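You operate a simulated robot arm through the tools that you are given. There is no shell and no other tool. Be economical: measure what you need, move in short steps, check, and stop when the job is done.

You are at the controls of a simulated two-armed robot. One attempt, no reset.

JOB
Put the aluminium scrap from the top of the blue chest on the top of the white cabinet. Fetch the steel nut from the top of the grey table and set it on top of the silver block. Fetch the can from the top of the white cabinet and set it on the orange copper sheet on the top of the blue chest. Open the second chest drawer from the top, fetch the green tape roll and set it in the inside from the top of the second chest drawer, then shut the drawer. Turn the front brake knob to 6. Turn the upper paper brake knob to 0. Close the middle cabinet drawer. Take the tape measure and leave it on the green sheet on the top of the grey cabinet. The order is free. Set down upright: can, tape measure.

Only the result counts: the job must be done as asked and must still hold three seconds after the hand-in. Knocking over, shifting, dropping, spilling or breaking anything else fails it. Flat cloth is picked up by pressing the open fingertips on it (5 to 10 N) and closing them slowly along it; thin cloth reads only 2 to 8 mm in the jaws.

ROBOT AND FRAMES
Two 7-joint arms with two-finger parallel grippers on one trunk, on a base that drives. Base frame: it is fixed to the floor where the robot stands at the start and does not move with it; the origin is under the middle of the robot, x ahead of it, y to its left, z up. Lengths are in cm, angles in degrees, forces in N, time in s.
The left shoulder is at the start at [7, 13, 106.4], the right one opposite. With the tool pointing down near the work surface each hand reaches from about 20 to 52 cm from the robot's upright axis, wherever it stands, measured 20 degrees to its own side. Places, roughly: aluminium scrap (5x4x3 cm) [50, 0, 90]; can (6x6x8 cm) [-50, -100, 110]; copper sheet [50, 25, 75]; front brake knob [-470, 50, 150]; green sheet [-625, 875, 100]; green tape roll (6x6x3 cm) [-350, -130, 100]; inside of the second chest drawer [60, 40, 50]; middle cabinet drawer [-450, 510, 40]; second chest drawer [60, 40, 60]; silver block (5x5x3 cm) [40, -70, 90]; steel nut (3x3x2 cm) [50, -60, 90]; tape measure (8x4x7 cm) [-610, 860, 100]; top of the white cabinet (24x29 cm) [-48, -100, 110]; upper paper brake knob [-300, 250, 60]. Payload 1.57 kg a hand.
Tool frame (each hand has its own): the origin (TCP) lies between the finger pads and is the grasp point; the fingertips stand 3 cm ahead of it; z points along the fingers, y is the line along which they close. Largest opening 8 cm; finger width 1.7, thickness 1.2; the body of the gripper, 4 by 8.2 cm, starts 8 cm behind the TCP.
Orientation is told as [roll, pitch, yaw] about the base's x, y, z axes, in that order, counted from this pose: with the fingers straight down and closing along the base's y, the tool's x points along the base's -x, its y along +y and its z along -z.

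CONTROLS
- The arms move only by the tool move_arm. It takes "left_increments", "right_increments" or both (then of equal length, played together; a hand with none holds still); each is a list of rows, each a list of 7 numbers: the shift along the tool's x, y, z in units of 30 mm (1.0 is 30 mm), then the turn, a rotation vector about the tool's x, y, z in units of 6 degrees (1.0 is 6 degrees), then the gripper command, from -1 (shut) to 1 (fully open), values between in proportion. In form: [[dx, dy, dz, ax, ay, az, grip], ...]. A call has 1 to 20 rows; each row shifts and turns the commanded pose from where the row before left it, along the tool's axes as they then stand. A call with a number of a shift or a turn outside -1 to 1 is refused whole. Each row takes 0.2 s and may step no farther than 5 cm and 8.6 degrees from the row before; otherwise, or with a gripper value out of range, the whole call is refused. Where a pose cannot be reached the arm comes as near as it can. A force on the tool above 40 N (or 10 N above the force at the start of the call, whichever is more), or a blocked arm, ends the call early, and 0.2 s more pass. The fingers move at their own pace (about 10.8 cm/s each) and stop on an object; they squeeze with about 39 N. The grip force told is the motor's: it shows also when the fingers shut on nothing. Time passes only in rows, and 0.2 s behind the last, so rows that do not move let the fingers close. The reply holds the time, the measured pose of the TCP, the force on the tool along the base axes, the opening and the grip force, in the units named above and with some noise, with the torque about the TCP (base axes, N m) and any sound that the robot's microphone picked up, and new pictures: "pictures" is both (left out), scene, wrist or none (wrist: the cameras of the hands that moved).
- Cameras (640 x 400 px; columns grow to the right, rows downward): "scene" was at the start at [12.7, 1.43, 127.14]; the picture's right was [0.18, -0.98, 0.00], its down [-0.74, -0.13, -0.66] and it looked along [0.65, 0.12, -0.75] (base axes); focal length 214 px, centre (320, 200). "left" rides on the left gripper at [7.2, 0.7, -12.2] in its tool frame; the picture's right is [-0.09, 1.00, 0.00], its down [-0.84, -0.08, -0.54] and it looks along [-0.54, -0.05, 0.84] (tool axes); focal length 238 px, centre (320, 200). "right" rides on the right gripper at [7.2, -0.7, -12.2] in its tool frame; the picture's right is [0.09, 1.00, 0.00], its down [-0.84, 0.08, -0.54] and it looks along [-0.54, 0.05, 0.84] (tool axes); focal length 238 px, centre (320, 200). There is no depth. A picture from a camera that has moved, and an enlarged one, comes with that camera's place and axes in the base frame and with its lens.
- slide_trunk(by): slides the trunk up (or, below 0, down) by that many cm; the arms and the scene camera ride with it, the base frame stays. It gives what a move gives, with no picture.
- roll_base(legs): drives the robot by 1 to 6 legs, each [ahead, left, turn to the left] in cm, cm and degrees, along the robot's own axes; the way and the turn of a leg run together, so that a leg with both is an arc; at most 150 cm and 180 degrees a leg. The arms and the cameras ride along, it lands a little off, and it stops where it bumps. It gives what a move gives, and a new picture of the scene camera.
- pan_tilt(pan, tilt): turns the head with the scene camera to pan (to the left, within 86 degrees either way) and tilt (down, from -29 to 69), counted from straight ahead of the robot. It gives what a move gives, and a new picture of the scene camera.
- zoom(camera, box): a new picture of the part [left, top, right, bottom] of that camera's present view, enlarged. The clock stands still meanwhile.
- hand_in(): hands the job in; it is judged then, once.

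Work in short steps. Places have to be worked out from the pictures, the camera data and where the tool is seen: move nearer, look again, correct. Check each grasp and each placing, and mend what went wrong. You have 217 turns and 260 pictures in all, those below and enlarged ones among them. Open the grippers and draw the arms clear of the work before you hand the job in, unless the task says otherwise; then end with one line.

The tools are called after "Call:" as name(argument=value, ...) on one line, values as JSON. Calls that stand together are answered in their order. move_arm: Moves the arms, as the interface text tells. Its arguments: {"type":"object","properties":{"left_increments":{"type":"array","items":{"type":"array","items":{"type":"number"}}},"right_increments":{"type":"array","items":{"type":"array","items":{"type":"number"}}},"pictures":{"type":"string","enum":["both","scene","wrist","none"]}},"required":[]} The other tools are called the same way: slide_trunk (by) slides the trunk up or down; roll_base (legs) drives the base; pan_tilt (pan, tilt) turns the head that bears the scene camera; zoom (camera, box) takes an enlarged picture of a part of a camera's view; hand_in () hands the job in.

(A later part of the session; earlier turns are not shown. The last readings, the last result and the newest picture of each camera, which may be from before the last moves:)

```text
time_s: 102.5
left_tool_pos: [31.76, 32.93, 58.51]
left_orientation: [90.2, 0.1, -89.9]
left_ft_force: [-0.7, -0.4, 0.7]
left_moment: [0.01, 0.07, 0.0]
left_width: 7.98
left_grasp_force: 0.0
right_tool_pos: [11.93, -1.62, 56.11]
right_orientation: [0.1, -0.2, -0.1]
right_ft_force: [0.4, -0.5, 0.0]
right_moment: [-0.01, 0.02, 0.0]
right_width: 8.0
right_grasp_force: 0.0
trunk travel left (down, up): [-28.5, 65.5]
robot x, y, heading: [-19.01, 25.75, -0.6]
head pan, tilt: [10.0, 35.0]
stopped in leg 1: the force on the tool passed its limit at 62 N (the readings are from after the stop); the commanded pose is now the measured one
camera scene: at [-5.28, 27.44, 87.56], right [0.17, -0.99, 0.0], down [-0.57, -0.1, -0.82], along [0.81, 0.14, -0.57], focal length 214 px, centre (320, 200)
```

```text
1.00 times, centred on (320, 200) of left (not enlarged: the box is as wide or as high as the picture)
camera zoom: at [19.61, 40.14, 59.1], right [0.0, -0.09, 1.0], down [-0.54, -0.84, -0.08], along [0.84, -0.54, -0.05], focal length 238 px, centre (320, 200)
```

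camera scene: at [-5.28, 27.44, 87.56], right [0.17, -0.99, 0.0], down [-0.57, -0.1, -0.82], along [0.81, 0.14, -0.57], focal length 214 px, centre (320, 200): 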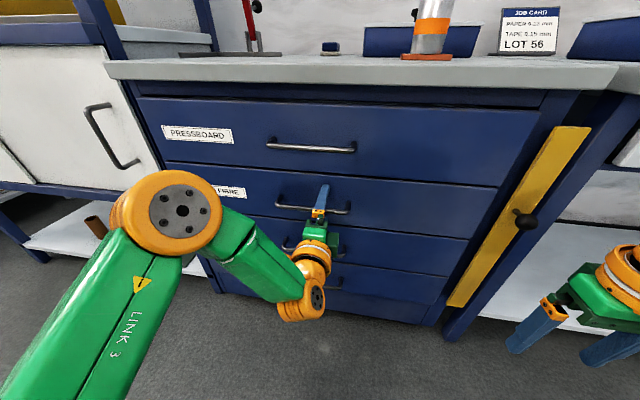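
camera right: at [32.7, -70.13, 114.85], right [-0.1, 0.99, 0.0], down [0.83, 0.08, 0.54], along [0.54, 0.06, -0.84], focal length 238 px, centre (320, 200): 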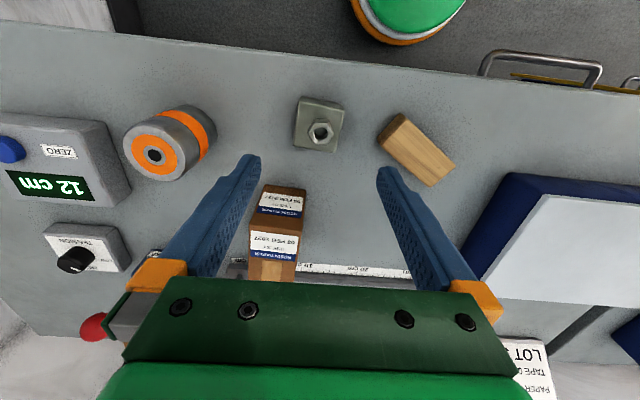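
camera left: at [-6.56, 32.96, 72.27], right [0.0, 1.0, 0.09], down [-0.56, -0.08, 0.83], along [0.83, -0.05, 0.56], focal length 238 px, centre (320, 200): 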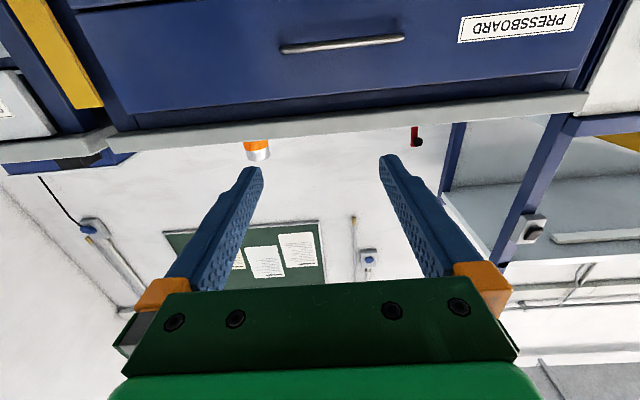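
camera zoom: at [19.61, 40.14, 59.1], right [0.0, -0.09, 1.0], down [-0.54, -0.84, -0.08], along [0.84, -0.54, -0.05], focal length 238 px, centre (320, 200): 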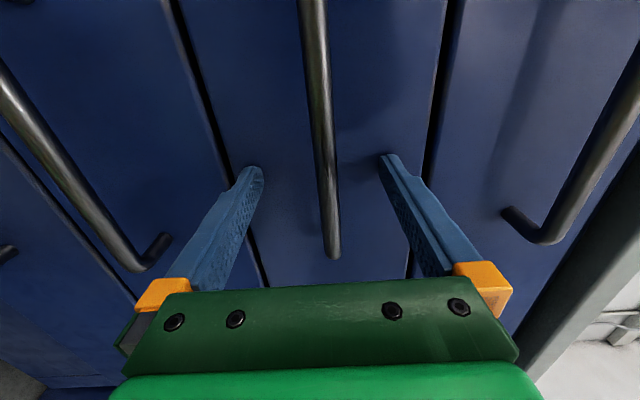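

Fingertips touch the drawer face (x ≈ 34.8); the bar is between the fingers. Close on it, then pull by backing the base.

Call:
move_arm(left_increments=[[0, 0, -0.1, 0, 0, 0, 0], [0, 0, 0, 0, 0, 0, -1], [0, 0, 0, 0, 0, 0, -1], [0, 0, 0, 0, 0, 0, -1]], pictures="none")

Call:
roll_base(legs=[[-10, 0, 0]])

```text
time_s: 103.5
left_tool_pos: [31.27, 32.85, 58.98]
left_orientation: [90.8, 0.0, -89.9]
left_ft_force: [2.9, 2.6, 29.4]
left_moment: [-0.01, 0.02, 0.25]
left_width: 1.19
left_grasp_force: 28.9
right_tool_pos: [11.62, -1.67, 56.21]
right_orientation: [0.1, -0.5, -0.1]
right_ft_force: [-0.9, -0.1, 0.5]
right_moment: [-0.02, 0.02, 0.03]
right_width: 8.02
right_grasp_force: 0.1
trunk travel left (down, up): [-28.5, 65.5]
robot x, y, heading: [-19.02, 25.95, -0.3]
head pan, tilt: [10.0, 35.0]
```

```text
time_s: 104.2
left_tool_pos: [31.01, 32.9, 58.92]
left_orientation: [91.2, -0.1, -89.8]
left_ft_force: [0.8, -0.5, 3.9]
left_moment: [0.06, -0.07, -0.07]
left_width: 1.18
left_grasp_force: 29.3
right_tool_pos: [11.27, -1.6, 55.95]
right_orientation: [0.0, -0.3, -0.2]
right_ft_force: [-0.3, -0.4, 0.4]
right_moment: [0.03, -0.02, 0.01]
right_width: 8.01
right_grasp_force: 0.0
trunk travel left (down, up): [-28.5, 65.5]
robot x, y, heading: [-19.33, 26.22, -0.3]
head pan, tilt: [10.0, 35.0]
stopped in leg 1: the force on the tool passed its limit at 42 N (the readings are from after the stop); the commanded pose is now the measured one
camera scene: at [-5.96, 27.42, 87.55], right [0.17, -0.99, 0.0], down [-0.56, -0.1, -0.82], along [0.81, 0.14, -0.57], focal length 214 px, centre (320, 200)
```

scene: 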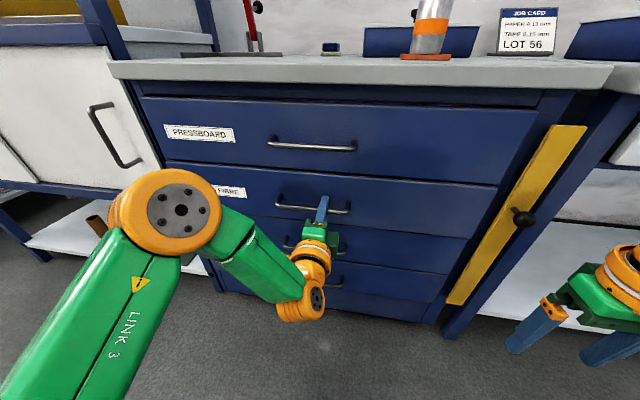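

The base pull jerked past 40 N. Try a gentle pull with the arm to see whether the drawer is locked.

Call:
move_arm(left_increments=[[0, 0, -0.1, 0, 0, 0, -1], [0, 0, -0.1, 0, 0, 0, -1], [0, 0, -0.1, 0, 0, 0, -1], [0, 0, -0.1, 0, 0, 0, -1], [0, 0, -0.1, 0, 0, 0, -1], [0, 0, -0.1, 0, 0, 0, -1]], pictures="wrist")

Call:
zoom(camera="scene", box=[420, 60, 640, 340])

```text
time_s: 105.6
left_tool_pos: [29.18, 32.92, 58.95]
left_orientation: [91.1, -0.1, -89.9]
left_ft_force: [1.6, -0.1, 9.6]
left_moment: [0.08, 0.03, 0.24]
left_width: 1.17
left_grasp_force: 29.4
right_tool_pos: [11.3, -1.66, 56.02]
right_orientation: [0.2, -0.3, -0.1]
right_ft_force: [-0.7, 0.0, 0.7]
right_moment: [-0.02, 0.04, 0.01]
right_width: 8.01
right_grasp_force: 0.0
trunk travel left (down, up): [-28.5, 65.5]
robot x, y, heading: [-19.91, 26.29, -0.4]
head pan, tilt: [10.0, 35.0]
camera left: at [16.86, 40.16, 59.38], right [-0.02, -0.09, 1.0], down [-0.54, -0.84, -0.09], along [0.84, -0.54, -0.03], focal length 238 px, centre (320, 200)
```

left: 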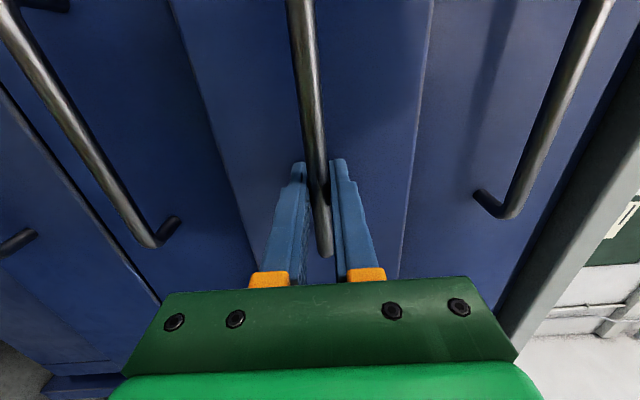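

```text
1.43 times, centred on (530, 200) of scene
camera zoom: at [-6.04, 27.42, 87.58], right [0.17, -0.99, 0.0], down [-0.56, -0.1, -0.82], along [0.81, 0.14, -0.57], focal length 306 px, centre (20, 200)
```

zoom: 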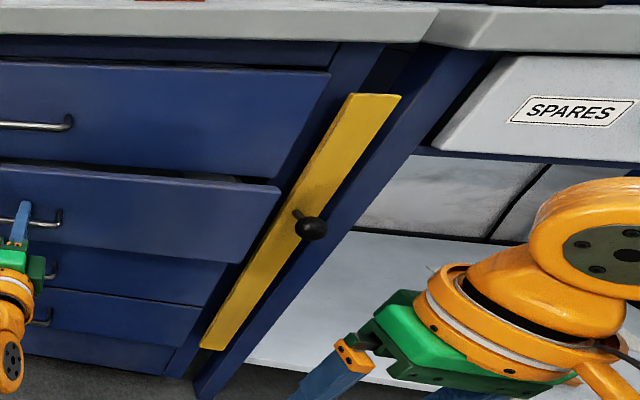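

The drawer moves (2 cm out). Continue by backing the base 22 cm.

Call:
roll_base(legs=[[-22, 0, 0]])

```text
time_s: 107.3
left_tool_pos: [7.16, 32.9, 59.0]
left_orientation: [91.1, 0.0, -89.9]
left_ft_force: [-1.6, -5.2, 6.3]
left_moment: [0.05, 0.01, -0.32]
left_width: 1.18
left_grasp_force: 29.0
right_tool_pos: [-10.6, -1.63, 55.96]
right_orientation: [0.1, -0.2, -0.1]
right_ft_force: [0.4, 0.4, 0.4]
right_moment: [-0.01, -0.01, 0.01]
right_width: 7.97
right_grasp_force: 0.0
trunk travel left (down, up): [-28.5, 65.5]
robot x, y, heading: [-41.49, 26.2, 0.0]
head pan, tilt: [10.0, 35.0]
camera scene: at [-27.93, 27.44, 87.58], right [0.17, -0.99, 0.0], down [-0.56, -0.1, -0.82], along [0.81, 0.14, -0.57], focal length 214 px, centre (320, 200)
```

scene: 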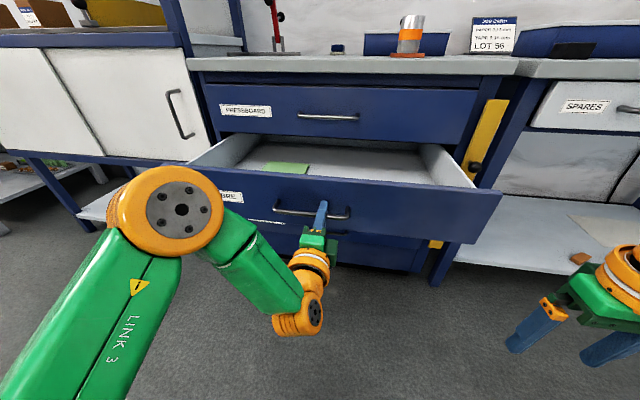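

Drawer is open ~24 cm. Release the handle and back away.

Call:
move_arm(left_increments=[[0, 0, 0, 0, 0, 0, 0.3], [0, 0, 0, 0, 0, 0, 1], [0, 0, 0, 0, 0, 0, 1]], pictures="none")

Call:
roll_base(legs=[[-25, 0, 0]])

```text
time_s: 108.1
left_tool_pos: [7.18, 33.06, 58.76]
left_orientation: [91.1, 0.0, -90.0]
left_ft_force: [0.0, -0.3, 0.9]
left_moment: [0.02, 0.03, -0.01]
left_width: 7.97
left_grasp_force: 0.1
right_tool_pos: [-10.51, -1.52, 55.92]
right_orientation: [0.1, -0.1, -0.1]
right_ft_force: [-0.5, 0.4, -0.7]
right_moment: [0.03, -0.01, 0.04]
right_width: 8.0
right_grasp_force: 0.0
trunk travel left (down, up): [-28.5, 65.5]
robot x, y, heading: [-41.55, 26.1, -0.3]
head pan, tilt: [10.0, 35.0]
```

```text
time_s: 109.9
left_tool_pos: [-17.99, 33.09, 58.9]
left_orientation: [90.8, -0.1, -89.8]
left_ft_force: [0.2, -0.2, 0.7]
left_moment: [-0.02, 0.02, 0.01]
left_width: 8.02
left_grasp_force: 0.0
right_tool_pos: [-35.72, -1.4, 55.82]
right_orientation: [0.1, -0.1, 0.1]
right_ft_force: [0.1, 0.3, 0.3]
right_moment: [-0.01, -0.01, 0.01]
right_width: 8.01
right_grasp_force: 0.2
trunk travel left (down, up): [-28.5, 65.5]
robot x, y, heading: [-66.65, 26.06, -0.2]
head pan, tilt: [10.0, 35.0]
camera scene: at [-53.01, 27.66, 87.56], right [0.17, -0.99, 0.0], down [-0.56, -0.1, -0.82], along [0.81, 0.14, -0.57], focal length 214 px, centre (320, 200)
```

scene: 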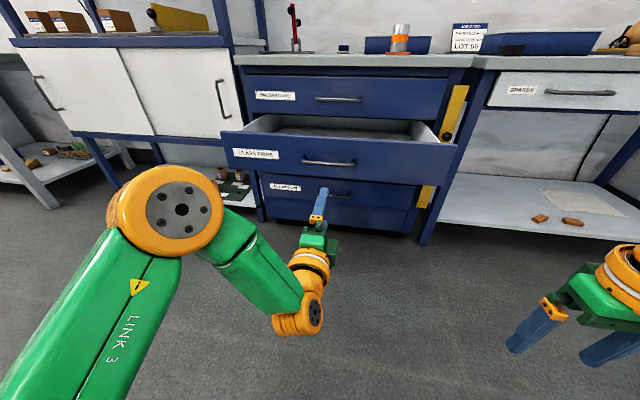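

Now face the far side of the room: turn 180°, raise the trunk and look around.

Call:
roll_base(legs=[[0, 0, 180]])

Call:
slide_trunk(by=45)

Call:
pan_tilt(pan=35, tilt=15)

Call:
pan_tilt(pan=-35, tilt=15)

```text
time_s: 117.6
left_tool_pos: [-115.65, 19.97, 58.93]
left_orientation: [91.0, -0.2, 89.3]
left_ft_force: [0.3, 0.3, -0.3]
left_moment: [0.01, 0.01, 0.01]
left_width: 8.01
left_grasp_force: 0.1
right_tool_pos: [-97.21, 54.12, 55.92]
right_orientation: [0.1, -0.2, 179.1]
right_ft_force: [0.3, -0.5, 0.6]
right_moment: [-0.01, 0.0, 0.0]
right_width: 8.0
right_grasp_force: 0.0
trunk travel left (down, up): [-28.5, 65.5]
robot x, y, heading: [-66.71, 26.04, 178.9]
head pan, tilt: [10.0, 35.0]
camera scene: at [-80.39, 24.91, 87.56], right [-0.15, 0.99, 0.0], down [0.57, 0.09, -0.82], along [-0.81, -0.13, -0.57], focal length 214 px, centre (320, 200)
```

scene: 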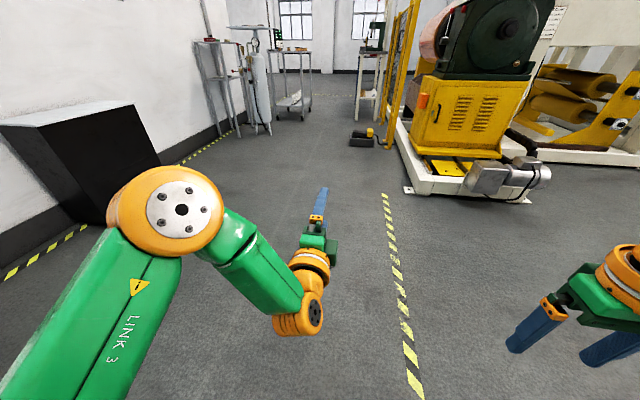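

```text
refused: 45 is not a number from -40 to 40
```

```text
time_s: 118.5
left_tool_pos: [-115.55, 19.86, 58.87]
left_orientation: [90.9, -0.1, 89.3]
left_ft_force: [0.4, -0.8, -0.2]
left_moment: [-0.03, 0.02, 0.0]
left_width: 7.99
left_grasp_force: 0.1
right_tool_pos: [-97.13, 54.23, 55.96]
right_orientation: [0.2, -0.1, 179.1]
right_ft_force: [1.3, 0.1, 0.1]
right_moment: [0.01, 0.02, 0.01]
right_width: 8.02
right_grasp_force: 0.1
trunk travel left (down, up): [-28.5, 65.5]
robot x, y, heading: [-66.77, 26.16, 178.9]
head pan, tilt: [35.0, 15.0]
camera scene: at [-79.45, 21.07, 90.75], right [-0.56, 0.83, 0.0], down [0.22, 0.14, -0.97], along [-0.8, -0.54, -0.26], focal length 214 px, centre (320, 200)
```

scene: 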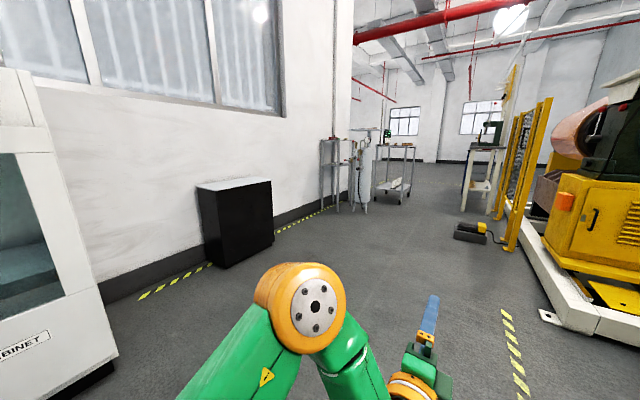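

```text
time_s: 119.9
left_tool_pos: [-115.56, 19.92, 58.91]
left_orientation: [91.0, -0.1, 89.4]
left_ft_force: [0.0, 0.0, -0.5]
left_moment: [0.01, 0.03, -0.01]
left_width: 8.02
left_grasp_force: 0.1
right_tool_pos: [-97.16, 54.14, 56.08]
right_orientation: [0.1, -0.3, 179.1]
right_ft_force: [0.7, 0.1, -0.3]
right_moment: [0.0, 0.01, 0.02]
right_width: 8.0
right_grasp_force: 0.0
trunk travel left (down, up): [-28.5, 65.5]
robot x, y, heading: [-66.45, 26.07, 178.9]
head pan, tilt: [-35.0, 15.0]
camera scene: at [-79.24, 31.77, 90.76], right [0.59, 0.81, 0.0], down [0.21, -0.15, -0.97], along [-0.78, 0.57, -0.26], focal length 214 px, centre (320, 200)
```

scene: 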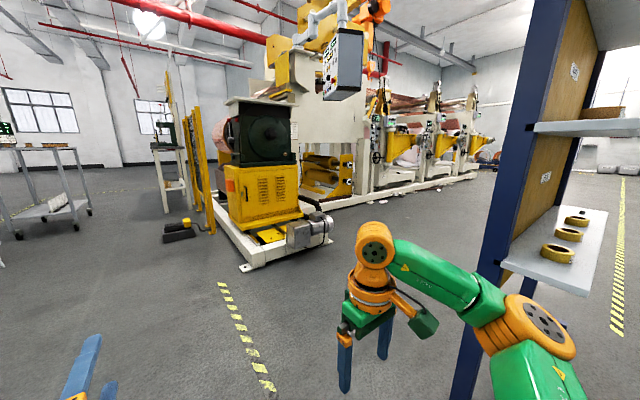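

I raise the trunk, then drive toward the stands at the far left where the tape roll should be.

Call:
slide_trunk(by=40)

Call:
roll_base(legs=[[140, 0, 0], [0, 0, 45], [80, 0, 0]])

Call:
pan_tilt(pan=0, tilt=20)

```text
time_s: 123.8
left_tool_pos: [-115.54, 19.87, 98.93]
left_orientation: [91.1, -0.1, 89.4]
left_ft_force: [-0.3, 0.0, -0.4]
left_moment: [0.0, 0.01, 0.0]
left_width: 8.02
left_grasp_force: 0.0
right_tool_pos: [-97.31, 54.1, 95.9]
right_orientation: [0.1, -0.2, 179.1]
right_ft_force: [-0.7, -0.1, 0.0]
right_moment: [0.01, -0.01, -0.01]
right_width: 8.03
right_grasp_force: 0.0
trunk travel left (down, up): [-68.5, 25.5]
robot x, y, heading: [-66.59, 26.03, 178.9]
head pan, tilt: [-35.0, 15.0]
```

```text
time_s: 136.8
left_tool_pos: [-299.25, -60.41, 98.89]
left_orientation: [91.0, -0.2, 132.0]
left_ft_force: [0.0, 0.1, -0.3]
left_moment: [-0.01, 0.02, -0.04]
left_width: 8.01
left_grasp_force: 0.0
right_tool_pos: [-308.99, -22.83, 95.97]
right_orientation: [0.1, -0.2, -138.1]
right_ft_force: [-0.3, 0.6, -0.1]
right_moment: [0.0, -0.02, 0.03]
right_width: 8.0
right_grasp_force: 0.1
trunk travel left (down, up): [-68.5, 25.5]
robot x, y, heading: [-267.55, -22.71, -138.4]
head pan, tilt: [-35.0, 15.0]
camera scene: at [-280.53, -27.05, 130.76], right [-0.12, 0.99, 0.0], down [0.26, 0.03, -0.97], along [-0.96, -0.11, -0.26], focal length 214 px, centre (320, 200)
```

scene: 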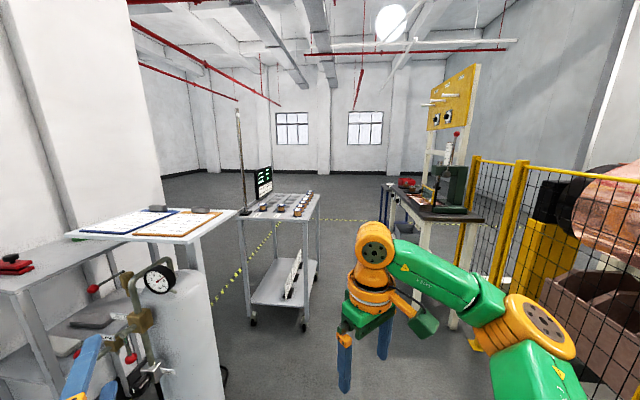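

```text
time_s: 137.8
left_tool_pos: [-299.32, -60.51, 98.94]
left_orientation: [90.9, -0.1, 132.0]
left_ft_force: [0.2, -0.2, -0.1]
left_moment: [0.01, 0.01, 0.0]
left_width: 8.02
left_grasp_force: 0.0
right_tool_pos: [-308.91, -22.73, 95.97]
right_orientation: [0.1, -0.2, -138.3]
right_ft_force: [-0.1, 0.0, -1.5]
right_moment: [-0.03, 0.01, -0.01]
right_width: 7.99
right_grasp_force: 0.0
trunk travel left (down, up): [-68.5, 25.5]
robot x, y, heading: [-267.36, -22.73, -138.4]
head pan, tilt: [0.0, 20.0]
camera scene: at [-278.25, -32.18, 129.94], right [-0.66, 0.75, 0.0], down [0.26, 0.23, -0.94], along [-0.7, -0.62, -0.34], focal length 214 px, centre (320, 200)
```

scene: 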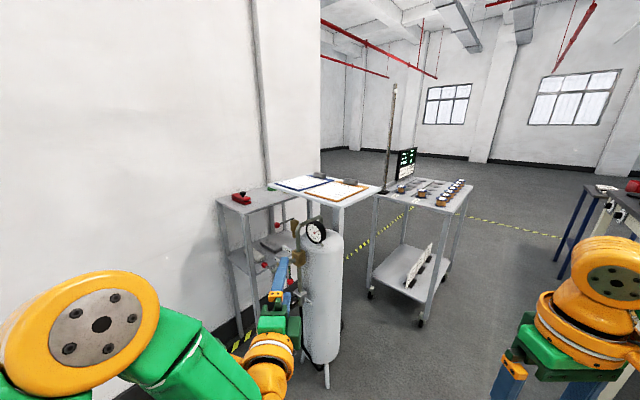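

Zoom to find the green tape roll among these stands.

Call:
zoom(camera="scene", box=[200, 130, 360, 290])

Call:
zoom(camera="scene", box=[360, 150, 480, 230])

```text
2.50 times, centred on (280, 210) of scene
camera zoom: at [-278.25, -32.18, 129.94], right [-0.66, 0.75, 0.0], down [0.26, 0.23, -0.94], along [-0.7, -0.62, -0.34], focal length 536 px, centre (420, 175)
```

zoom: 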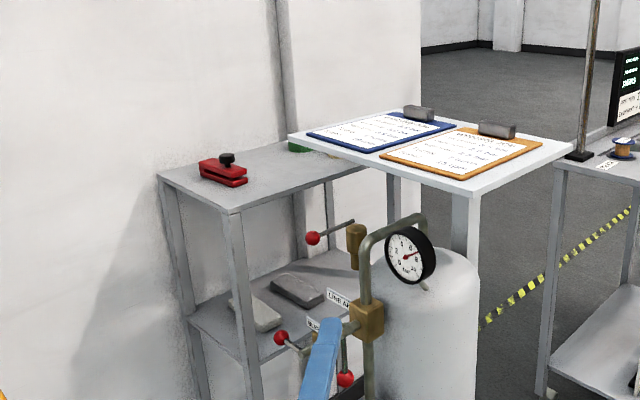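

```text
5.00 times, centred on (420, 190) of scene
camera zoom: at [-278.25, -32.18, 129.94], right [-0.66, 0.75, 0.0], down [0.26, 0.23, -0.94], along [-0.7, -0.62, -0.34], focal length 1072 px, centre (-180, 250)
```

zoom: 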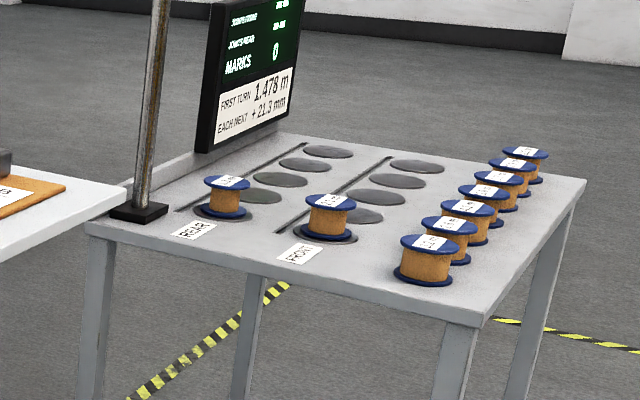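

A green rim shows on the grey rack top behind the clipboard stand, near [-347, -130, 93]. Raise the trunk and turn to view it from higher up.

Call:
slide_trunk(by=25)

Call:
roll_base(legs=[[0, 0, 48], [0, -35, 0]])

Call:
pan_tilt(pan=-20, tilt=35)

Call:
zoom(camera="scene", box=[220, 80, 480, 280])

```text
time_s: 140.3
left_tool_pos: [-299.22, -60.47, 123.79]
left_orientation: [91.1, -0.2, 132.0]
left_ft_force: [0.1, -0.2, -0.9]
left_moment: [0.0, 0.0, 0.04]
left_width: 8.01
left_grasp_force: 0.1
right_tool_pos: [-308.98, -22.88, 120.98]
right_orientation: [0.1, -0.2, -138.1]
right_ft_force: [0.2, -0.4, -0.4]
right_moment: [0.0, -0.02, -0.03]
right_width: 8.03
right_grasp_force: 0.1
trunk travel left (down, up): [-93.5, 0.5]
robot x, y, heading: [-267.62, -22.66, -138.3]
head pan, tilt: [0.0, 20.0]
```

```text
time_s: 144.8
left_tool_pos: [-296.41, -71.13, 123.89]
left_orientation: [91.0, -0.3, 179.4]
left_ft_force: [0.5, -0.3, -0.1]
left_moment: [-0.01, -0.01, 0.01]
left_width: 8.01
left_grasp_force: 0.1
right_tool_pos: [-330.65, -52.75, 121.2]
right_orientation: [-0.2, -0.2, -90.9]
right_ft_force: [-0.7, -0.6, -0.1]
right_moment: [0.02, 0.0, 0.01]
right_width: 8.0
right_grasp_force: 0.1
trunk travel left (down, up): [-93.5, 0.5]
robot x, y, heading: [-303.08, -22.19, -91.1]
head pan, tilt: [0.0, 20.0]
camera scene: at [-302.91, -36.53, 154.94], right [-1.0, 0.02, 0.0], down [0.0, 0.34, -0.94], along [-0.02, -0.94, -0.34], focal length 214 px, centre (320, 200)
```

scene: 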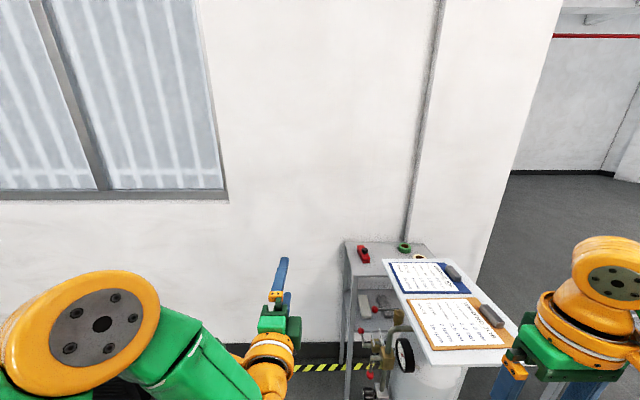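

```text
time_s: 145.6
left_tool_pos: [-296.65, -71.07, 123.99]
left_orientation: [91.0, -0.1, 179.4]
left_ft_force: [0.0, 0.3, 0.5]
left_moment: [0.0, 0.02, 0.0]
left_width: 8.0
left_grasp_force: 0.1
right_tool_pos: [-330.95, -52.83, 121.03]
right_orientation: [0.0, -0.2, -90.8]
right_ft_force: [0.3, 0.8, 0.6]
right_moment: [0.03, -0.01, 0.0]
right_width: 7.99
right_grasp_force: 0.0
trunk travel left (down, up): [-93.5, 0.5]
robot x, y, heading: [-302.59, -21.97, -90.7]
head pan, tilt: [-20.0, 35.0]
camera scene: at [-306.3, -35.43, 152.56], right [-0.93, 0.36, 0.0], down [0.2, 0.54, -0.82], along [-0.29, -0.77, -0.57], focal length 214 px, centre (320, 200)
```

scene: 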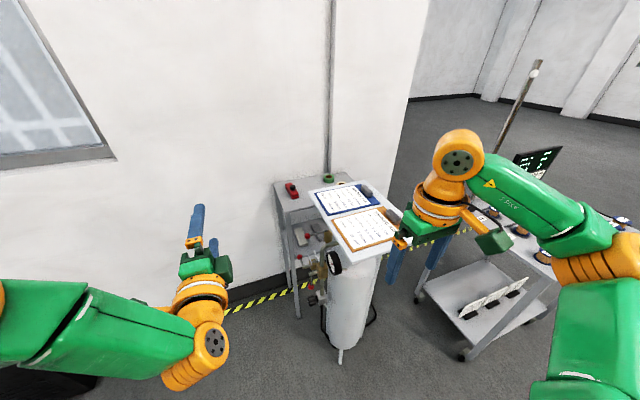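

```text
2.00 times, centred on (350, 180) of scene
camera zoom: at [-306.3, -35.43, 152.56], right [-0.93, 0.36, 0.0], down [0.2, 0.54, -0.82], along [-0.29, -0.77, -0.57], focal length 429 px, centre (260, 240)
```

zoom: 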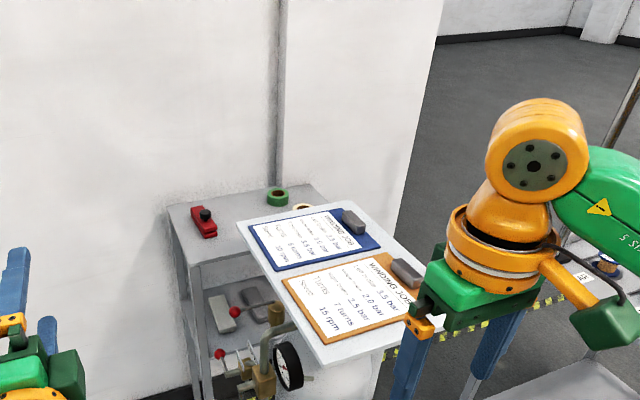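

Green roll ≈ [-346.5, -129, 95.5] on the rack; the clipboard stand (z≈106) blocks the direct way, so I'll come from the rack's free left side, facing −x, with the left hand tool-down. First un-roll the left wrist.

Call:
move_arm(left_increments=[[0, 0, 0, 0, 0, -1, 1], [0, 0, 0, 0, 0, -1, 1], [0, 0, 0, 0, 0, -1, 1], [0, 0, 0, 0, 0, -1, 1], [0, 0, 0, 0, 0, -1, 1], [0, 0, 0, 0, 0, -1, 1], [0, 0, 0, 0, 0, -1, 1], [0, 0, 0, 0, 0, -1, 1], [0, 0, 0, 0, 0, -1, 1], [0, 0, 0, 0, 0, -1, 1], [0, 0, 0, 0, 0, -1, 1], [0, 0, 0, 0, 0, -1, 1], [0, 0, 0, 0, 0, -1, 1], [0, 0, 0, 0, 0, -1, 1], [0, 0, 0, 0, 0, -1, 1]], pictures="none")

Call:
move_arm(left_increments=[[0.0, 0, -0.5, 0, 1, 0, 1], [0.052, 0, -0.497, 0, 1, 0, 1], [0.104, 0, -0.489, 0, 1, 0, 1], [0.155, 0, -0.476, 0, 1, 0, 1], [0.203, 0, -0.457, 0, 1, 0, 1], [0.25, 0, -0.433, 0, 1, 0, 1], [0.294, 0, -0.405, 0, 1, 0, 1], [0.335, 0, -0.372, 0, 1, 0, 1], [0.372, 0, -0.335, 0, 1, 0, 1], [0.405, 0, -0.294, 0, 1, 0, 1], [0.433, 0, -0.25, 0, 1, 0, 1], [0.457, 0, -0.203, 0, 1, 0, 1], [0.476, 0, -0.155, 0, 1, 0, 1], [0.489, 0, -0.104, 0, 1, 0, 1], [0.497, 0, -0.052, 0, 1, 0, 1]], pictures="none")

```text
time_s: 148.8
left_tool_pos: [-296.77, -71.09, 123.84]
left_orientation: [-165.9, -89.0, 75.3]
left_ft_force: [0.2, 0.0, 0.4]
left_moment: [0.0, -0.01, 0.0]
left_width: 7.98
left_grasp_force: 0.1
right_tool_pos: [-330.98, -52.78, 120.92]
right_orientation: [0.1, -0.3, -90.8]
right_ft_force: [0.3, -0.4, -0.8]
right_moment: [0.0, -0.02, 0.0]
right_width: 8.0
right_grasp_force: 0.1
trunk travel left (down, up): [-93.5, 0.5]
robot x, y, heading: [-303.32, -22.51, -91.1]
head pan, tilt: [-20.0, 35.0]
```

```text
time_s: 152.0
left_tool_pos: [-296.66, -48.53, 123.52]
left_orientation: [0.0, -0.9, -90.7]
left_ft_force: [0.7, 0.2, 1.1]
left_moment: [-0.03, 0.01, -0.03]
left_width: 7.99
left_grasp_force: 0.1
right_tool_pos: [-331.06, -52.74, 121.11]
right_orientation: [0.2, -0.2, -90.7]
right_ft_force: [0.9, 0.1, 0.3]
right_moment: [0.01, 0.01, 0.01]
right_width: 7.99
right_grasp_force: 0.1
trunk travel left (down, up): [-93.5, 0.5]
robot x, y, heading: [-303.26, -22.22, -90.9]
head pan, tilt: [-20.0, 35.0]
```

The right arm suits best: robot left of the stand, heading ≈ −118°. I turn right 27° and approach partway, then look.

Call:
roll_base(legs=[[0, 0, -27], [40, 23, 0]])

Call:
pan_tilt(pan=-15, tilt=45)

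```text
time_s: 156.2
left_tool_pos: [-307.79, -94.77, 123.62]
left_orientation: [-0.2, -1.1, -117.7]
left_ft_force: [-0.2, 0.7, -0.7]
left_moment: [-0.01, 0.0, -0.01]
left_width: 7.98
left_grasp_force: 0.0
right_tool_pos: [-340.46, -82.87, 121.11]
right_orientation: [0.1, -0.4, -117.9]
right_ft_force: [-0.2, 0.2, -0.2]
right_moment: [0.01, 0.01, -0.02]
right_width: 8.0
right_grasp_force: 0.2
trunk travel left (down, up): [-93.5, 0.5]
robot x, y, heading: [-301.55, -68.79, -118.1]
head pan, tilt: [-20.0, 35.0]
camera scene: at [-310.55, -78.66, 152.58], right [-0.67, 0.74, 0.0], down [0.43, 0.38, -0.82], along [-0.61, -0.55, -0.57], focal length 214 px, centre (320, 200)
```

scene: 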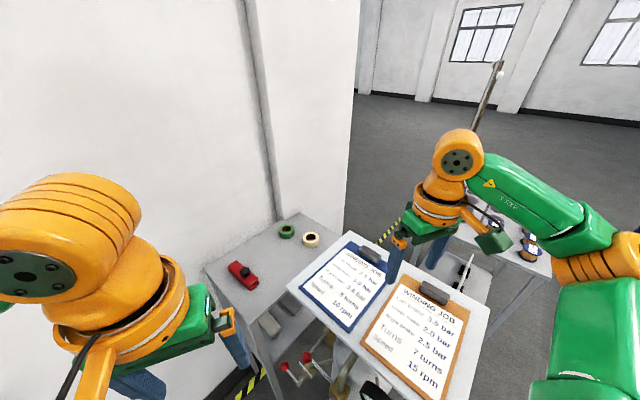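

```text
time_s: 156.9
left_tool_pos: [-307.92, -94.94, 123.55]
left_orientation: [-0.1, -1.0, -117.6]
left_ft_force: [0.1, -0.6, -0.2]
left_moment: [0.01, 0.0, 0.0]
left_width: 8.0
left_grasp_force: 0.0
right_tool_pos: [-340.53, -83.18, 121.07]
right_orientation: [0.0, -0.2, -117.9]
right_ft_force: [-0.6, 1.0, -0.8]
right_moment: [0.01, -0.02, 0.0]
right_width: 8.0
right_grasp_force: 0.1
trunk travel left (down, up): [-93.5, 0.5]
robot x, y, heading: [-301.63, -68.9, -118.1]
head pan, tilt: [-15.0, 45.0]
camera scene: at [-309.54, -78.94, 151.09], right [-0.73, 0.68, 0.0], down [0.48, 0.52, -0.71], along [-0.48, -0.52, -0.71], focal length 214 px, centre (320, 200)
```

scene: 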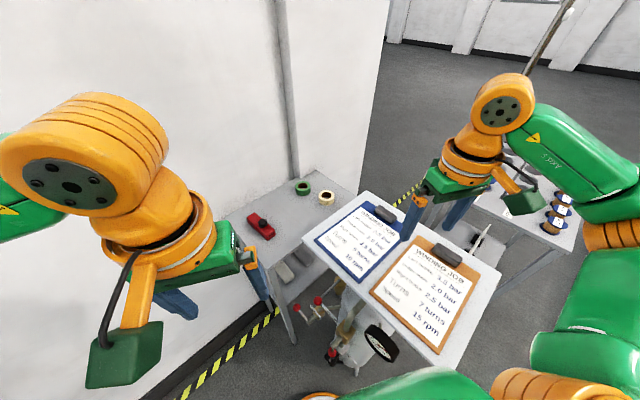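

Roll at [-347, -129.4, 95.5] confirmed by a third view. I turn to heading ≈ −95 and move ahead 22 cm beside the rack, with hands above everything.

Call:
roll_base(legs=[[0, 0, 23], [22, 4, 0]])

Call:
pan_tilt(pan=-50, tilt=50)

```text
time_s: 159.8
left_tool_pos: [-295.01, -117.09, 123.55]
left_orientation: [-0.1, -1.3, -94.8]
left_ft_force: [-0.6, 0.8, 0.1]
left_moment: [-0.04, 0.03, 0.03]
left_width: 7.99
left_grasp_force: 0.0
right_tool_pos: [-329.62, -118.88, 121.14]
right_orientation: [0.1, -0.4, -94.8]
right_ft_force: [-0.3, 0.4, -0.4]
right_moment: [-0.04, 0.01, -0.01]
right_width: 7.98
right_grasp_force: 0.1
trunk travel left (down, up): [-93.5, 0.5]
robot x, y, heading: [-299.51, -90.86, -94.8]
head pan, tilt: [-15.0, 45.0]
camera scene: at [-302.87, -102.87, 151.13], right [-0.94, 0.34, 0.0], down [0.24, 0.66, -0.71], along [-0.24, -0.67, -0.7], focal length 214 px, centre (320, 200)
```

scene: 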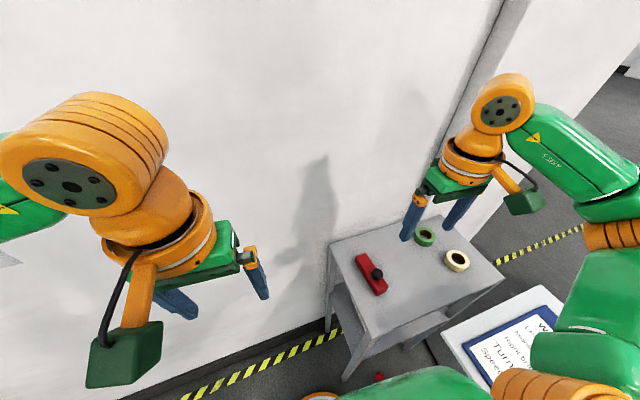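

```text
time_s: 160.8
left_tool_pos: [-294.96, -117.51, 123.48]
left_orientation: [0.0, -0.8, -94.7]
left_ft_force: [-0.3, -0.1, 0.1]
left_moment: [-0.01, 0.01, 0.02]
left_width: 7.98
left_grasp_force: 0.1
right_tool_pos: [-329.63, -119.49, 121.09]
right_orientation: [0.3, -0.1, -94.8]
right_ft_force: [0.0, -0.2, 0.3]
right_moment: [0.0, 0.0, -0.02]
right_width: 8.0
right_grasp_force: 0.0
trunk travel left (down, up): [-93.5, 0.5]
robot x, y, heading: [-299.38, -90.92, -95.0]
head pan, tilt: [-50.0, 50.0]
camera scene: at [-306.3, -100.31, 150.38], right [-0.57, 0.82, 0.0], down [0.63, 0.44, -0.64], along [-0.53, -0.37, -0.77], focal length 214 px, centre (320, 200)
```

scene: 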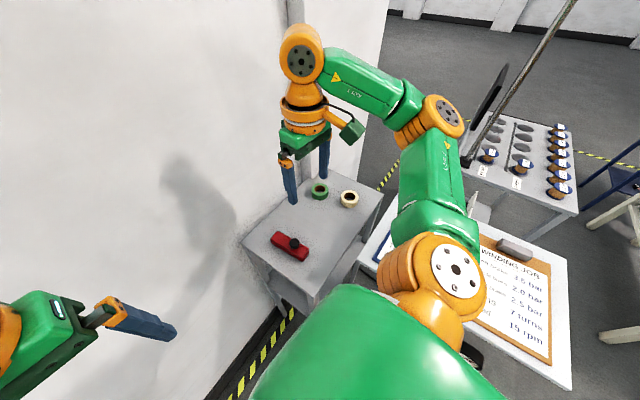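

Clear view now. Move the right hand over the green roll ([-347.5, -129.3]) at z ≈ 112.

Call:
move_arm(right_increments=[[-0.625, -0.933, 0.3, 0, 0, 0, 1], [-0.625, -0.933, 0.3, 0, 0, 0, 1], [-0.625, -0.933, 0.5, 0, 0, 0, 1], [-0.625, -0.933, 0.6, 0, 0, 0, 1], [-0.625, -0.933, 0.6, 0, 0, 0, 1], [-0.625, -0.933, 0.6, 0, 0, 0, 1]], pictures="wrist")

```text
time_s: 162.2
left_tool_pos: [-295.09, -117.59, 123.49]
left_orientation: [-0.1, -1.0, -94.7]
left_ft_force: [0.2, 0.0, 1.2]
left_moment: [0.0, -0.02, 0.01]
left_width: 7.99
left_grasp_force: 0.1
right_tool_pos: [-339.86, -124.34, 115.92]
right_orientation: [0.0, -0.4, -94.9]
right_ft_force: [0.5, -0.2, 0.9]
right_moment: [-0.01, 0.0, -0.01]
right_width: 8.02
right_grasp_force: 0.1
right hand out of reach, approached as far as the arm can: row 4, 5, 6
trunk travel left (down, up): [-93.5, 0.5]
robot x, y, heading: [-299.59, -91.13, -94.9]
head pan, tilt: [-50.0, 50.0]
camera right: at [-340.0, -117.01, 128.06], right [1.0, 0.01, 0.0], down [0.01, -0.84, 0.55], along [0.0, -0.55, -0.84], focal length 238 px, centre (320, 200)
```

right: 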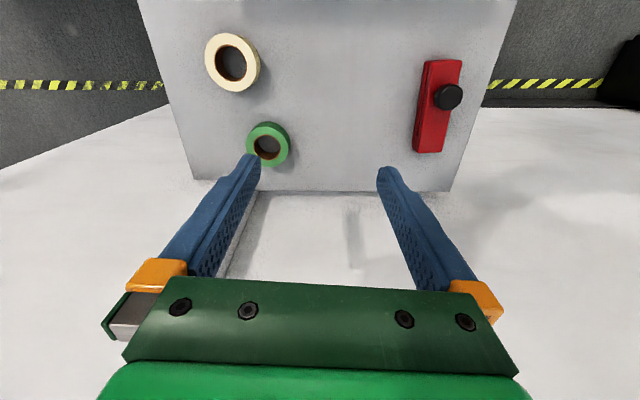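

Roll ≈ [-347.3, -128.8]. The arm is at its limit; tilting the tool 24° toward −y gains reach, then I move on and down.

Call:
move_arm(right_increments=[[0, 0, 0.2, 0, -1, 0, 1], [0, 0, 0.2, 0, -1, 0, 1], [0, 0, 0.2, 0, -1, 0, 1], [0, 0, 0.2, 0, -1, 0, 1], [-0.3, -0.8, 0.4, 0, 0, 0, 1], [-0.3, -0.8, 0.4, 0, 0, 0, 1], [-0.2, -0.8, 0.4, 0, 0, 0, 1]], pictures="wrist")

```text
time_s: 163.8
left_tool_pos: [-294.98, -117.48, 123.59]
left_orientation: [-0.1, -1.0, -94.7]
left_ft_force: [-0.8, -0.1, -0.6]
left_moment: [0.0, -0.02, 0.0]
left_width: 8.01
left_grasp_force: 0.0
right_tool_pos: [-342.24, -125.86, 112.68]
right_orientation: [0.1, -24.4, -94.8]
right_ft_force: [-0.1, -0.2, 0.4]
right_moment: [0.01, -0.02, 0.05]
right_width: 7.99
right_grasp_force: 0.1
right hand out of reach, approached as far as the arm can: row 6, 7
trunk travel left (down, up): [-93.5, 0.5]
robot x, y, heading: [-299.43, -90.75, -95.0]
head pan, tilt: [-50.0, 50.0]
camera right: at [-342.06, -114.26, 120.91], right [1.0, 0.0, -0.04], down [0.03, -0.54, 0.84], along [-0.02, -0.84, -0.54], focal length 238 px, centre (320, 200)
```

right: 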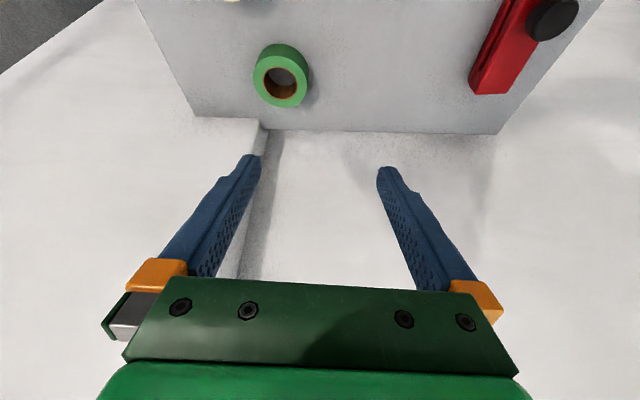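

Lateral reach is short at this height; try lowering first (wrist nearer shoulder level), then extend.

Call:
move_arm(right_increments=[[0.37, 0, 0.82, 0, 0, 0, 1], [0.37, -0.3, 0.82, 0, 0, 0, 1], [0.2, -0.8, 0.4, 0, 0, 0, 1], [0, -0.8, 0, 0, 0, 0, 1]], pictures="none")

```text
time_s: 164.8
left_tool_pos: [-295.04, -117.53, 123.47]
left_orientation: [-0.1, -1.1, -94.6]
left_ft_force: [-0.9, 0.7, 0.7]
left_moment: [-0.01, 0.01, -0.01]
left_width: 7.98
left_grasp_force: 0.0
right_tool_pos: [-342.86, -125.31, 107.24]
right_orientation: [-0.1, -24.4, -95.0]
right_ft_force: [0.1, 0.5, 0.9]
right_moment: [0.0, -0.01, -0.02]
right_width: 7.99
right_grasp_force: 0.1
right hand out of reach, approached as far as the arm can: row 2, 3, 4
trunk travel left (down, up): [-93.5, 0.5]
robot x, y, heading: [-299.49, -90.79, -95.0]
head pan, tilt: [-50.0, 50.0]
```

It is a joint limit with the arm so far sideways. Raise the hand, then turn the base right 18° so the target lies more ahead.

Call:
move_arm(right_increments=[[-0.4, 0.3, -0.9, 0, 0, 0, 1], [-0.4, 0.3, -0.9, 0, 0, 0, 1], [-0.4, 0.5, -0.9, 0, 0, 0, 1], [-0.4, 0.8, -0.9, 0, 0, 0, 1], [-0.2, 0.8, -0.5, 0, 0, 0, 1]], pictures="none")

```text
time_s: 166.0
left_tool_pos: [-295.0, -117.56, 123.5]
left_orientation: [-0.2, -1.1, -94.6]
left_ft_force: [0.6, 0.9, 0.3]
left_moment: [0.04, -0.01, -0.01]
left_width: 8.01
left_grasp_force: 0.2
right_tool_pos: [-334.82, -125.86, 120.81]
right_orientation: [0.1, -24.3, -94.9]
right_ft_force: [0.9, 0.3, 0.9]
right_moment: [-0.02, 0.02, -0.02]
right_width: 8.01
right_grasp_force: 0.0
trunk travel left (down, up): [-93.5, 0.5]
robot x, y, heading: [-299.5, -90.98, -95.3]
head pan, tilt: [-50.0, 50.0]
```

Call:
roll_base(legs=[[0, 0, -18], [3, 0, 0]])

Call:
move_arm(right_increments=[[-0.8, 0, -0.2, 0, 0, 0, 1], [-0.8, 0, -0.2, 0, 0, 0, 1], [-0.8, 0.1, 0.2, 0, 0, 0, 1], [-0.7, 0.1, 0.3, 0, 0, 0, 1]], pictures="both")

```text
time_s: 167.9
left_tool_pos: [-304.53, -119.81, 123.73]
left_orientation: [-0.2, -1.3, -113.0]
left_ft_force: [0.7, 1.2, 0.0]
left_moment: [-0.04, 0.06, 0.02]
left_width: 7.99
left_grasp_force: 0.0
right_tool_pos: [-344.98, -115.34, 121.05]
right_orientation: [0.0, -24.5, -113.2]
right_ft_force: [0.3, 0.8, 0.1]
right_moment: [-0.03, 0.03, 0.01]
right_width: 8.01
right_grasp_force: 0.1
trunk travel left (down, up): [-93.5, 0.5]
robot x, y, heading: [-300.91, -93.57, -113.2]
head pan, tilt: [-50.0, 50.0]
camera scene: at [-309.84, -99.68, 150.44], right [-0.29, 0.96, 0.0], down [0.73, 0.22, -0.65], along [-0.62, -0.19, -0.76], focal length 214 px, centre (320, 200)
```

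scene: 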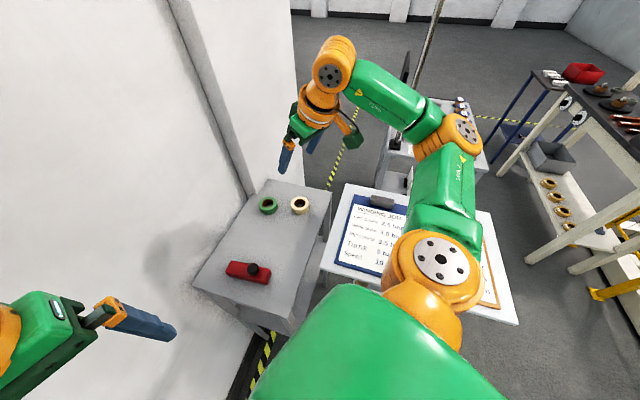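

```text
time_s: 168.9
left_tool_pos: [-304.9, -120.7, 123.5]
left_orientation: [-0.1, -0.9, -112.9]
left_ft_force: [0.6, -0.7, 0.0]
left_moment: [0.02, 0.0, 0.0]
left_width: 8.01
left_grasp_force: 0.1
right_tool_pos: [-347.92, -124.29, 124.39]
right_orientation: [0.1, -24.1, -112.9]
right_ft_force: [0.4, -0.4, 0.3]
right_moment: [0.05, -0.01, 0.01]
right_width: 8.01
right_grasp_force: 0.0
trunk travel left (down, up): [-93.5, 0.5]
robot x, y, heading: [-300.59, -93.43, -113.3]
head pan, tilt: [-50.0, 50.0]
camera scene: at [-310.18, -100.7, 150.37], right [-0.29, 0.96, 0.0], down [0.73, 0.22, -0.64], along [-0.62, -0.18, -0.77], focal length 214 px, centre (320, 200)
camera right: at [-344.09, -113.43, 132.49], right [0.95, -0.31, -0.04], down [-0.14, -0.53, 0.84], along [-0.28, -0.79, -0.55], focal length 238 px, centre (320, 200)
```

scene: 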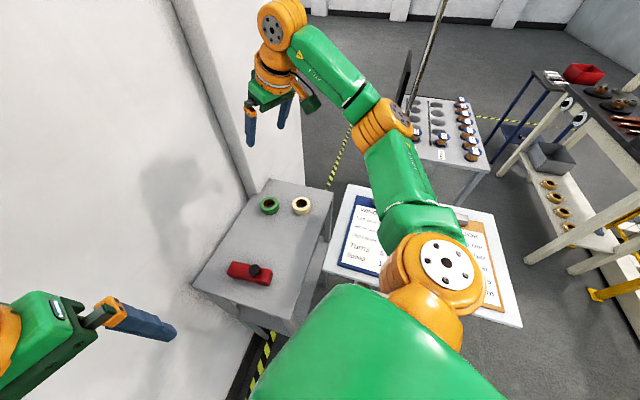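
right: 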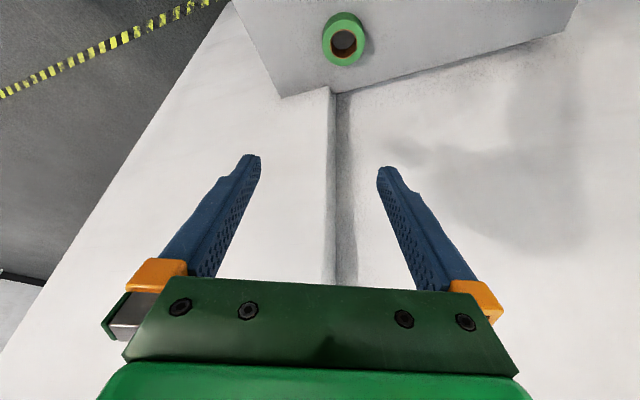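

Now well within reach. Move toward above the roll, down to z ≈ 102.

Call:
move_arm(right_increments=[[0.261, 0.11, 0.906, 0, 0, 0, 1], [0.261, 0.11, 0.906, 0, 0, 0, 1], [0.261, 0.11, 0.906, 0, 0, 0, 1], [0.261, 0.11, 0.906, 0, 0, 0, 1], [0.261, 0.11, 0.906, 0, 0, 0, 1], [0.261, 0.11, 0.906, 0, 0, 0, 1], [0.261, 0.11, 0.906, 0, 0, 0, 1], [0.261, 0.11, 0.906, 0, 0, 0, 1]], pictures="wrist")

```text
time_s: 170.7
left_tool_pos: [-304.8, -120.45, 123.49]
left_orientation: [-0.2, -1.0, -112.9]
left_ft_force: [-1.5, 0.6, -0.8]
left_moment: [0.04, 0.0, 0.01]
left_width: 8.02
left_grasp_force: 0.0
right_tool_pos: [-346.77, -128.01, 101.66]
right_orientation: [0.1, -24.2, -113.1]
right_ft_force: [0.6, 0.2, -0.8]
right_moment: [0.02, 0.03, 0.05]
right_width: 7.98
right_grasp_force: 0.1
trunk travel left (down, up): [-93.5, 0.5]
robot x, y, heading: [-300.61, -93.44, -113.4]
head pan, tilt: [-50.0, 50.0]
camera right: at [-342.94, -117.08, 109.92], right [0.95, -0.31, -0.04], down [-0.14, -0.53, 0.84], along [-0.28, -0.79, -0.55], focal length 238 px, centre (320, 200)
```

right: 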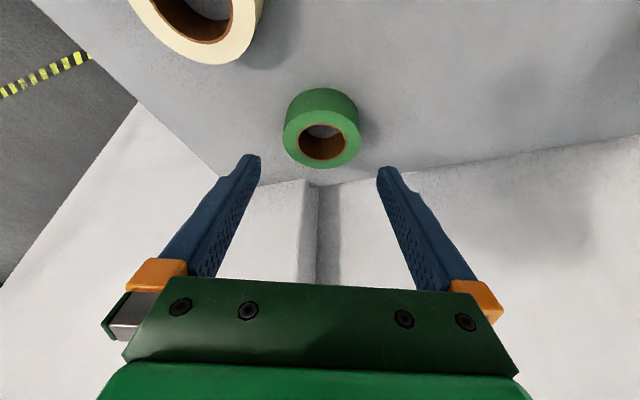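

Roll is centred; its top ≈ z 95.5. Go straight down 5 cm and look.

Call:
move_arm(right_increments=[[0.176, 0, 0.396, 0, 0, 0, 1], [0.176, 0, 0.396, 0, 0, 0, 1], [0.176, 0, 0.396, 0, 0, 0, 1], [0.14, 0, 0.31, 0, 0, 0, 1]], pictures="wrist")

```text
time_s: 171.7
left_tool_pos: [-304.64, -120.13, 123.59]
left_orientation: [-0.2, -1.1, -113.0]
left_ft_force: [-1.3, 0.3, -0.5]
left_moment: [-0.01, -0.04, -0.03]
left_width: 8.02
left_grasp_force: 0.0
right_tool_pos: [-346.73, -128.22, 97.32]
right_orientation: [0.0, -24.6, -113.1]
right_ft_force: [-2.9, -0.1, 10.7]
right_moment: [0.03, 0.39, 0.15]
right_width: 7.99
right_grasp_force: 0.1
trunk travel left (down, up): [-93.5, 0.5]
robot x, y, heading: [-300.93, -93.68, -112.9]
head pan, tilt: [-50.0, 50.0]
camera right: at [-342.96, -117.12, 105.41], right [0.95, -0.31, -0.04], down [-0.14, -0.52, 0.84], along [-0.28, -0.79, -0.54], focal length 238 px, centre (320, 200)
```

right: 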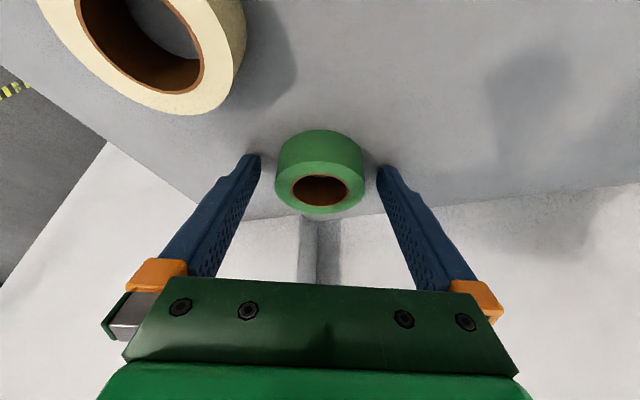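

Tips touch the shelf and straddle the roll. Ease up slightly and close.

Call:
move_arm(right_increments=[[-0.04, 0, -0.09, 0, 0, 0, 1], [0, 0, 0, 0, 0, 0, -1], [0, 0, 0, 0, 0, 0, -1], [0, 0, 0, 0, 0, 0, -1], [-0.2, 0, -0.45, 0, 0, 0, -1], [-0.4, 0, -0.9, 0, 0, 0, -1], [-0.4, 0, -0.9, 0, 0, 0, -1], [-0.4, 0, -0.9, 0, 0, 0, -1], [-0.4, 0, -0.9, 0, 0, 0, -1], [-0.4, 0, -0.9, 0, 0, 0, -1], [-0.4, 0, -0.9, 0, 0, 0, -1], [-0.4, 0, -0.9, 0, 0, 0, -1]], pictures="wrist")

```text
time_s: 174.3
left_tool_pos: [-304.62, -120.43, 123.49]
left_orientation: [-0.1, -1.0, -112.9]
left_ft_force: [0.8, -0.3, 1.1]
left_moment: [0.02, 0.01, -0.03]
left_width: 8.01
left_grasp_force: 0.1
right_tool_pos: [-346.82, -127.99, 119.62]
right_orientation: [0.1, -24.2, -113.1]
right_ft_force: [0.7, 0.0, -0.2]
right_moment: [0.0, 0.01, -0.01]
right_width: 5.64
right_grasp_force: 39.2
trunk travel left (down, up): [-93.5, 0.5]
robot x, y, heading: [-300.9, -93.58, -113.2]
head pan, tilt: [-50.0, 50.0]
camera right: at [-343.09, -117.04, 127.74], right [0.95, -0.31, -0.04], down [-0.14, -0.53, 0.84], along [-0.28, -0.79, -0.55], focal length 238 px, centre (320, 200)
```

right: 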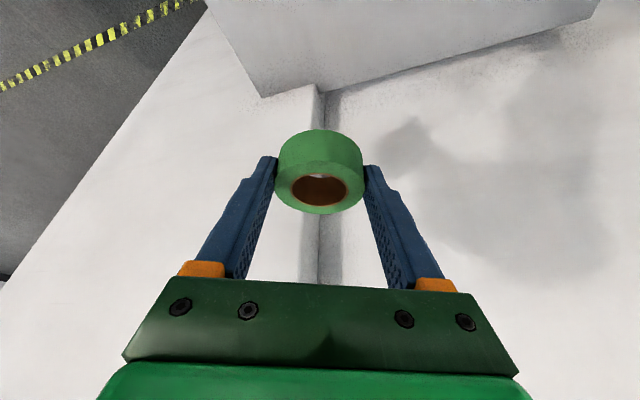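

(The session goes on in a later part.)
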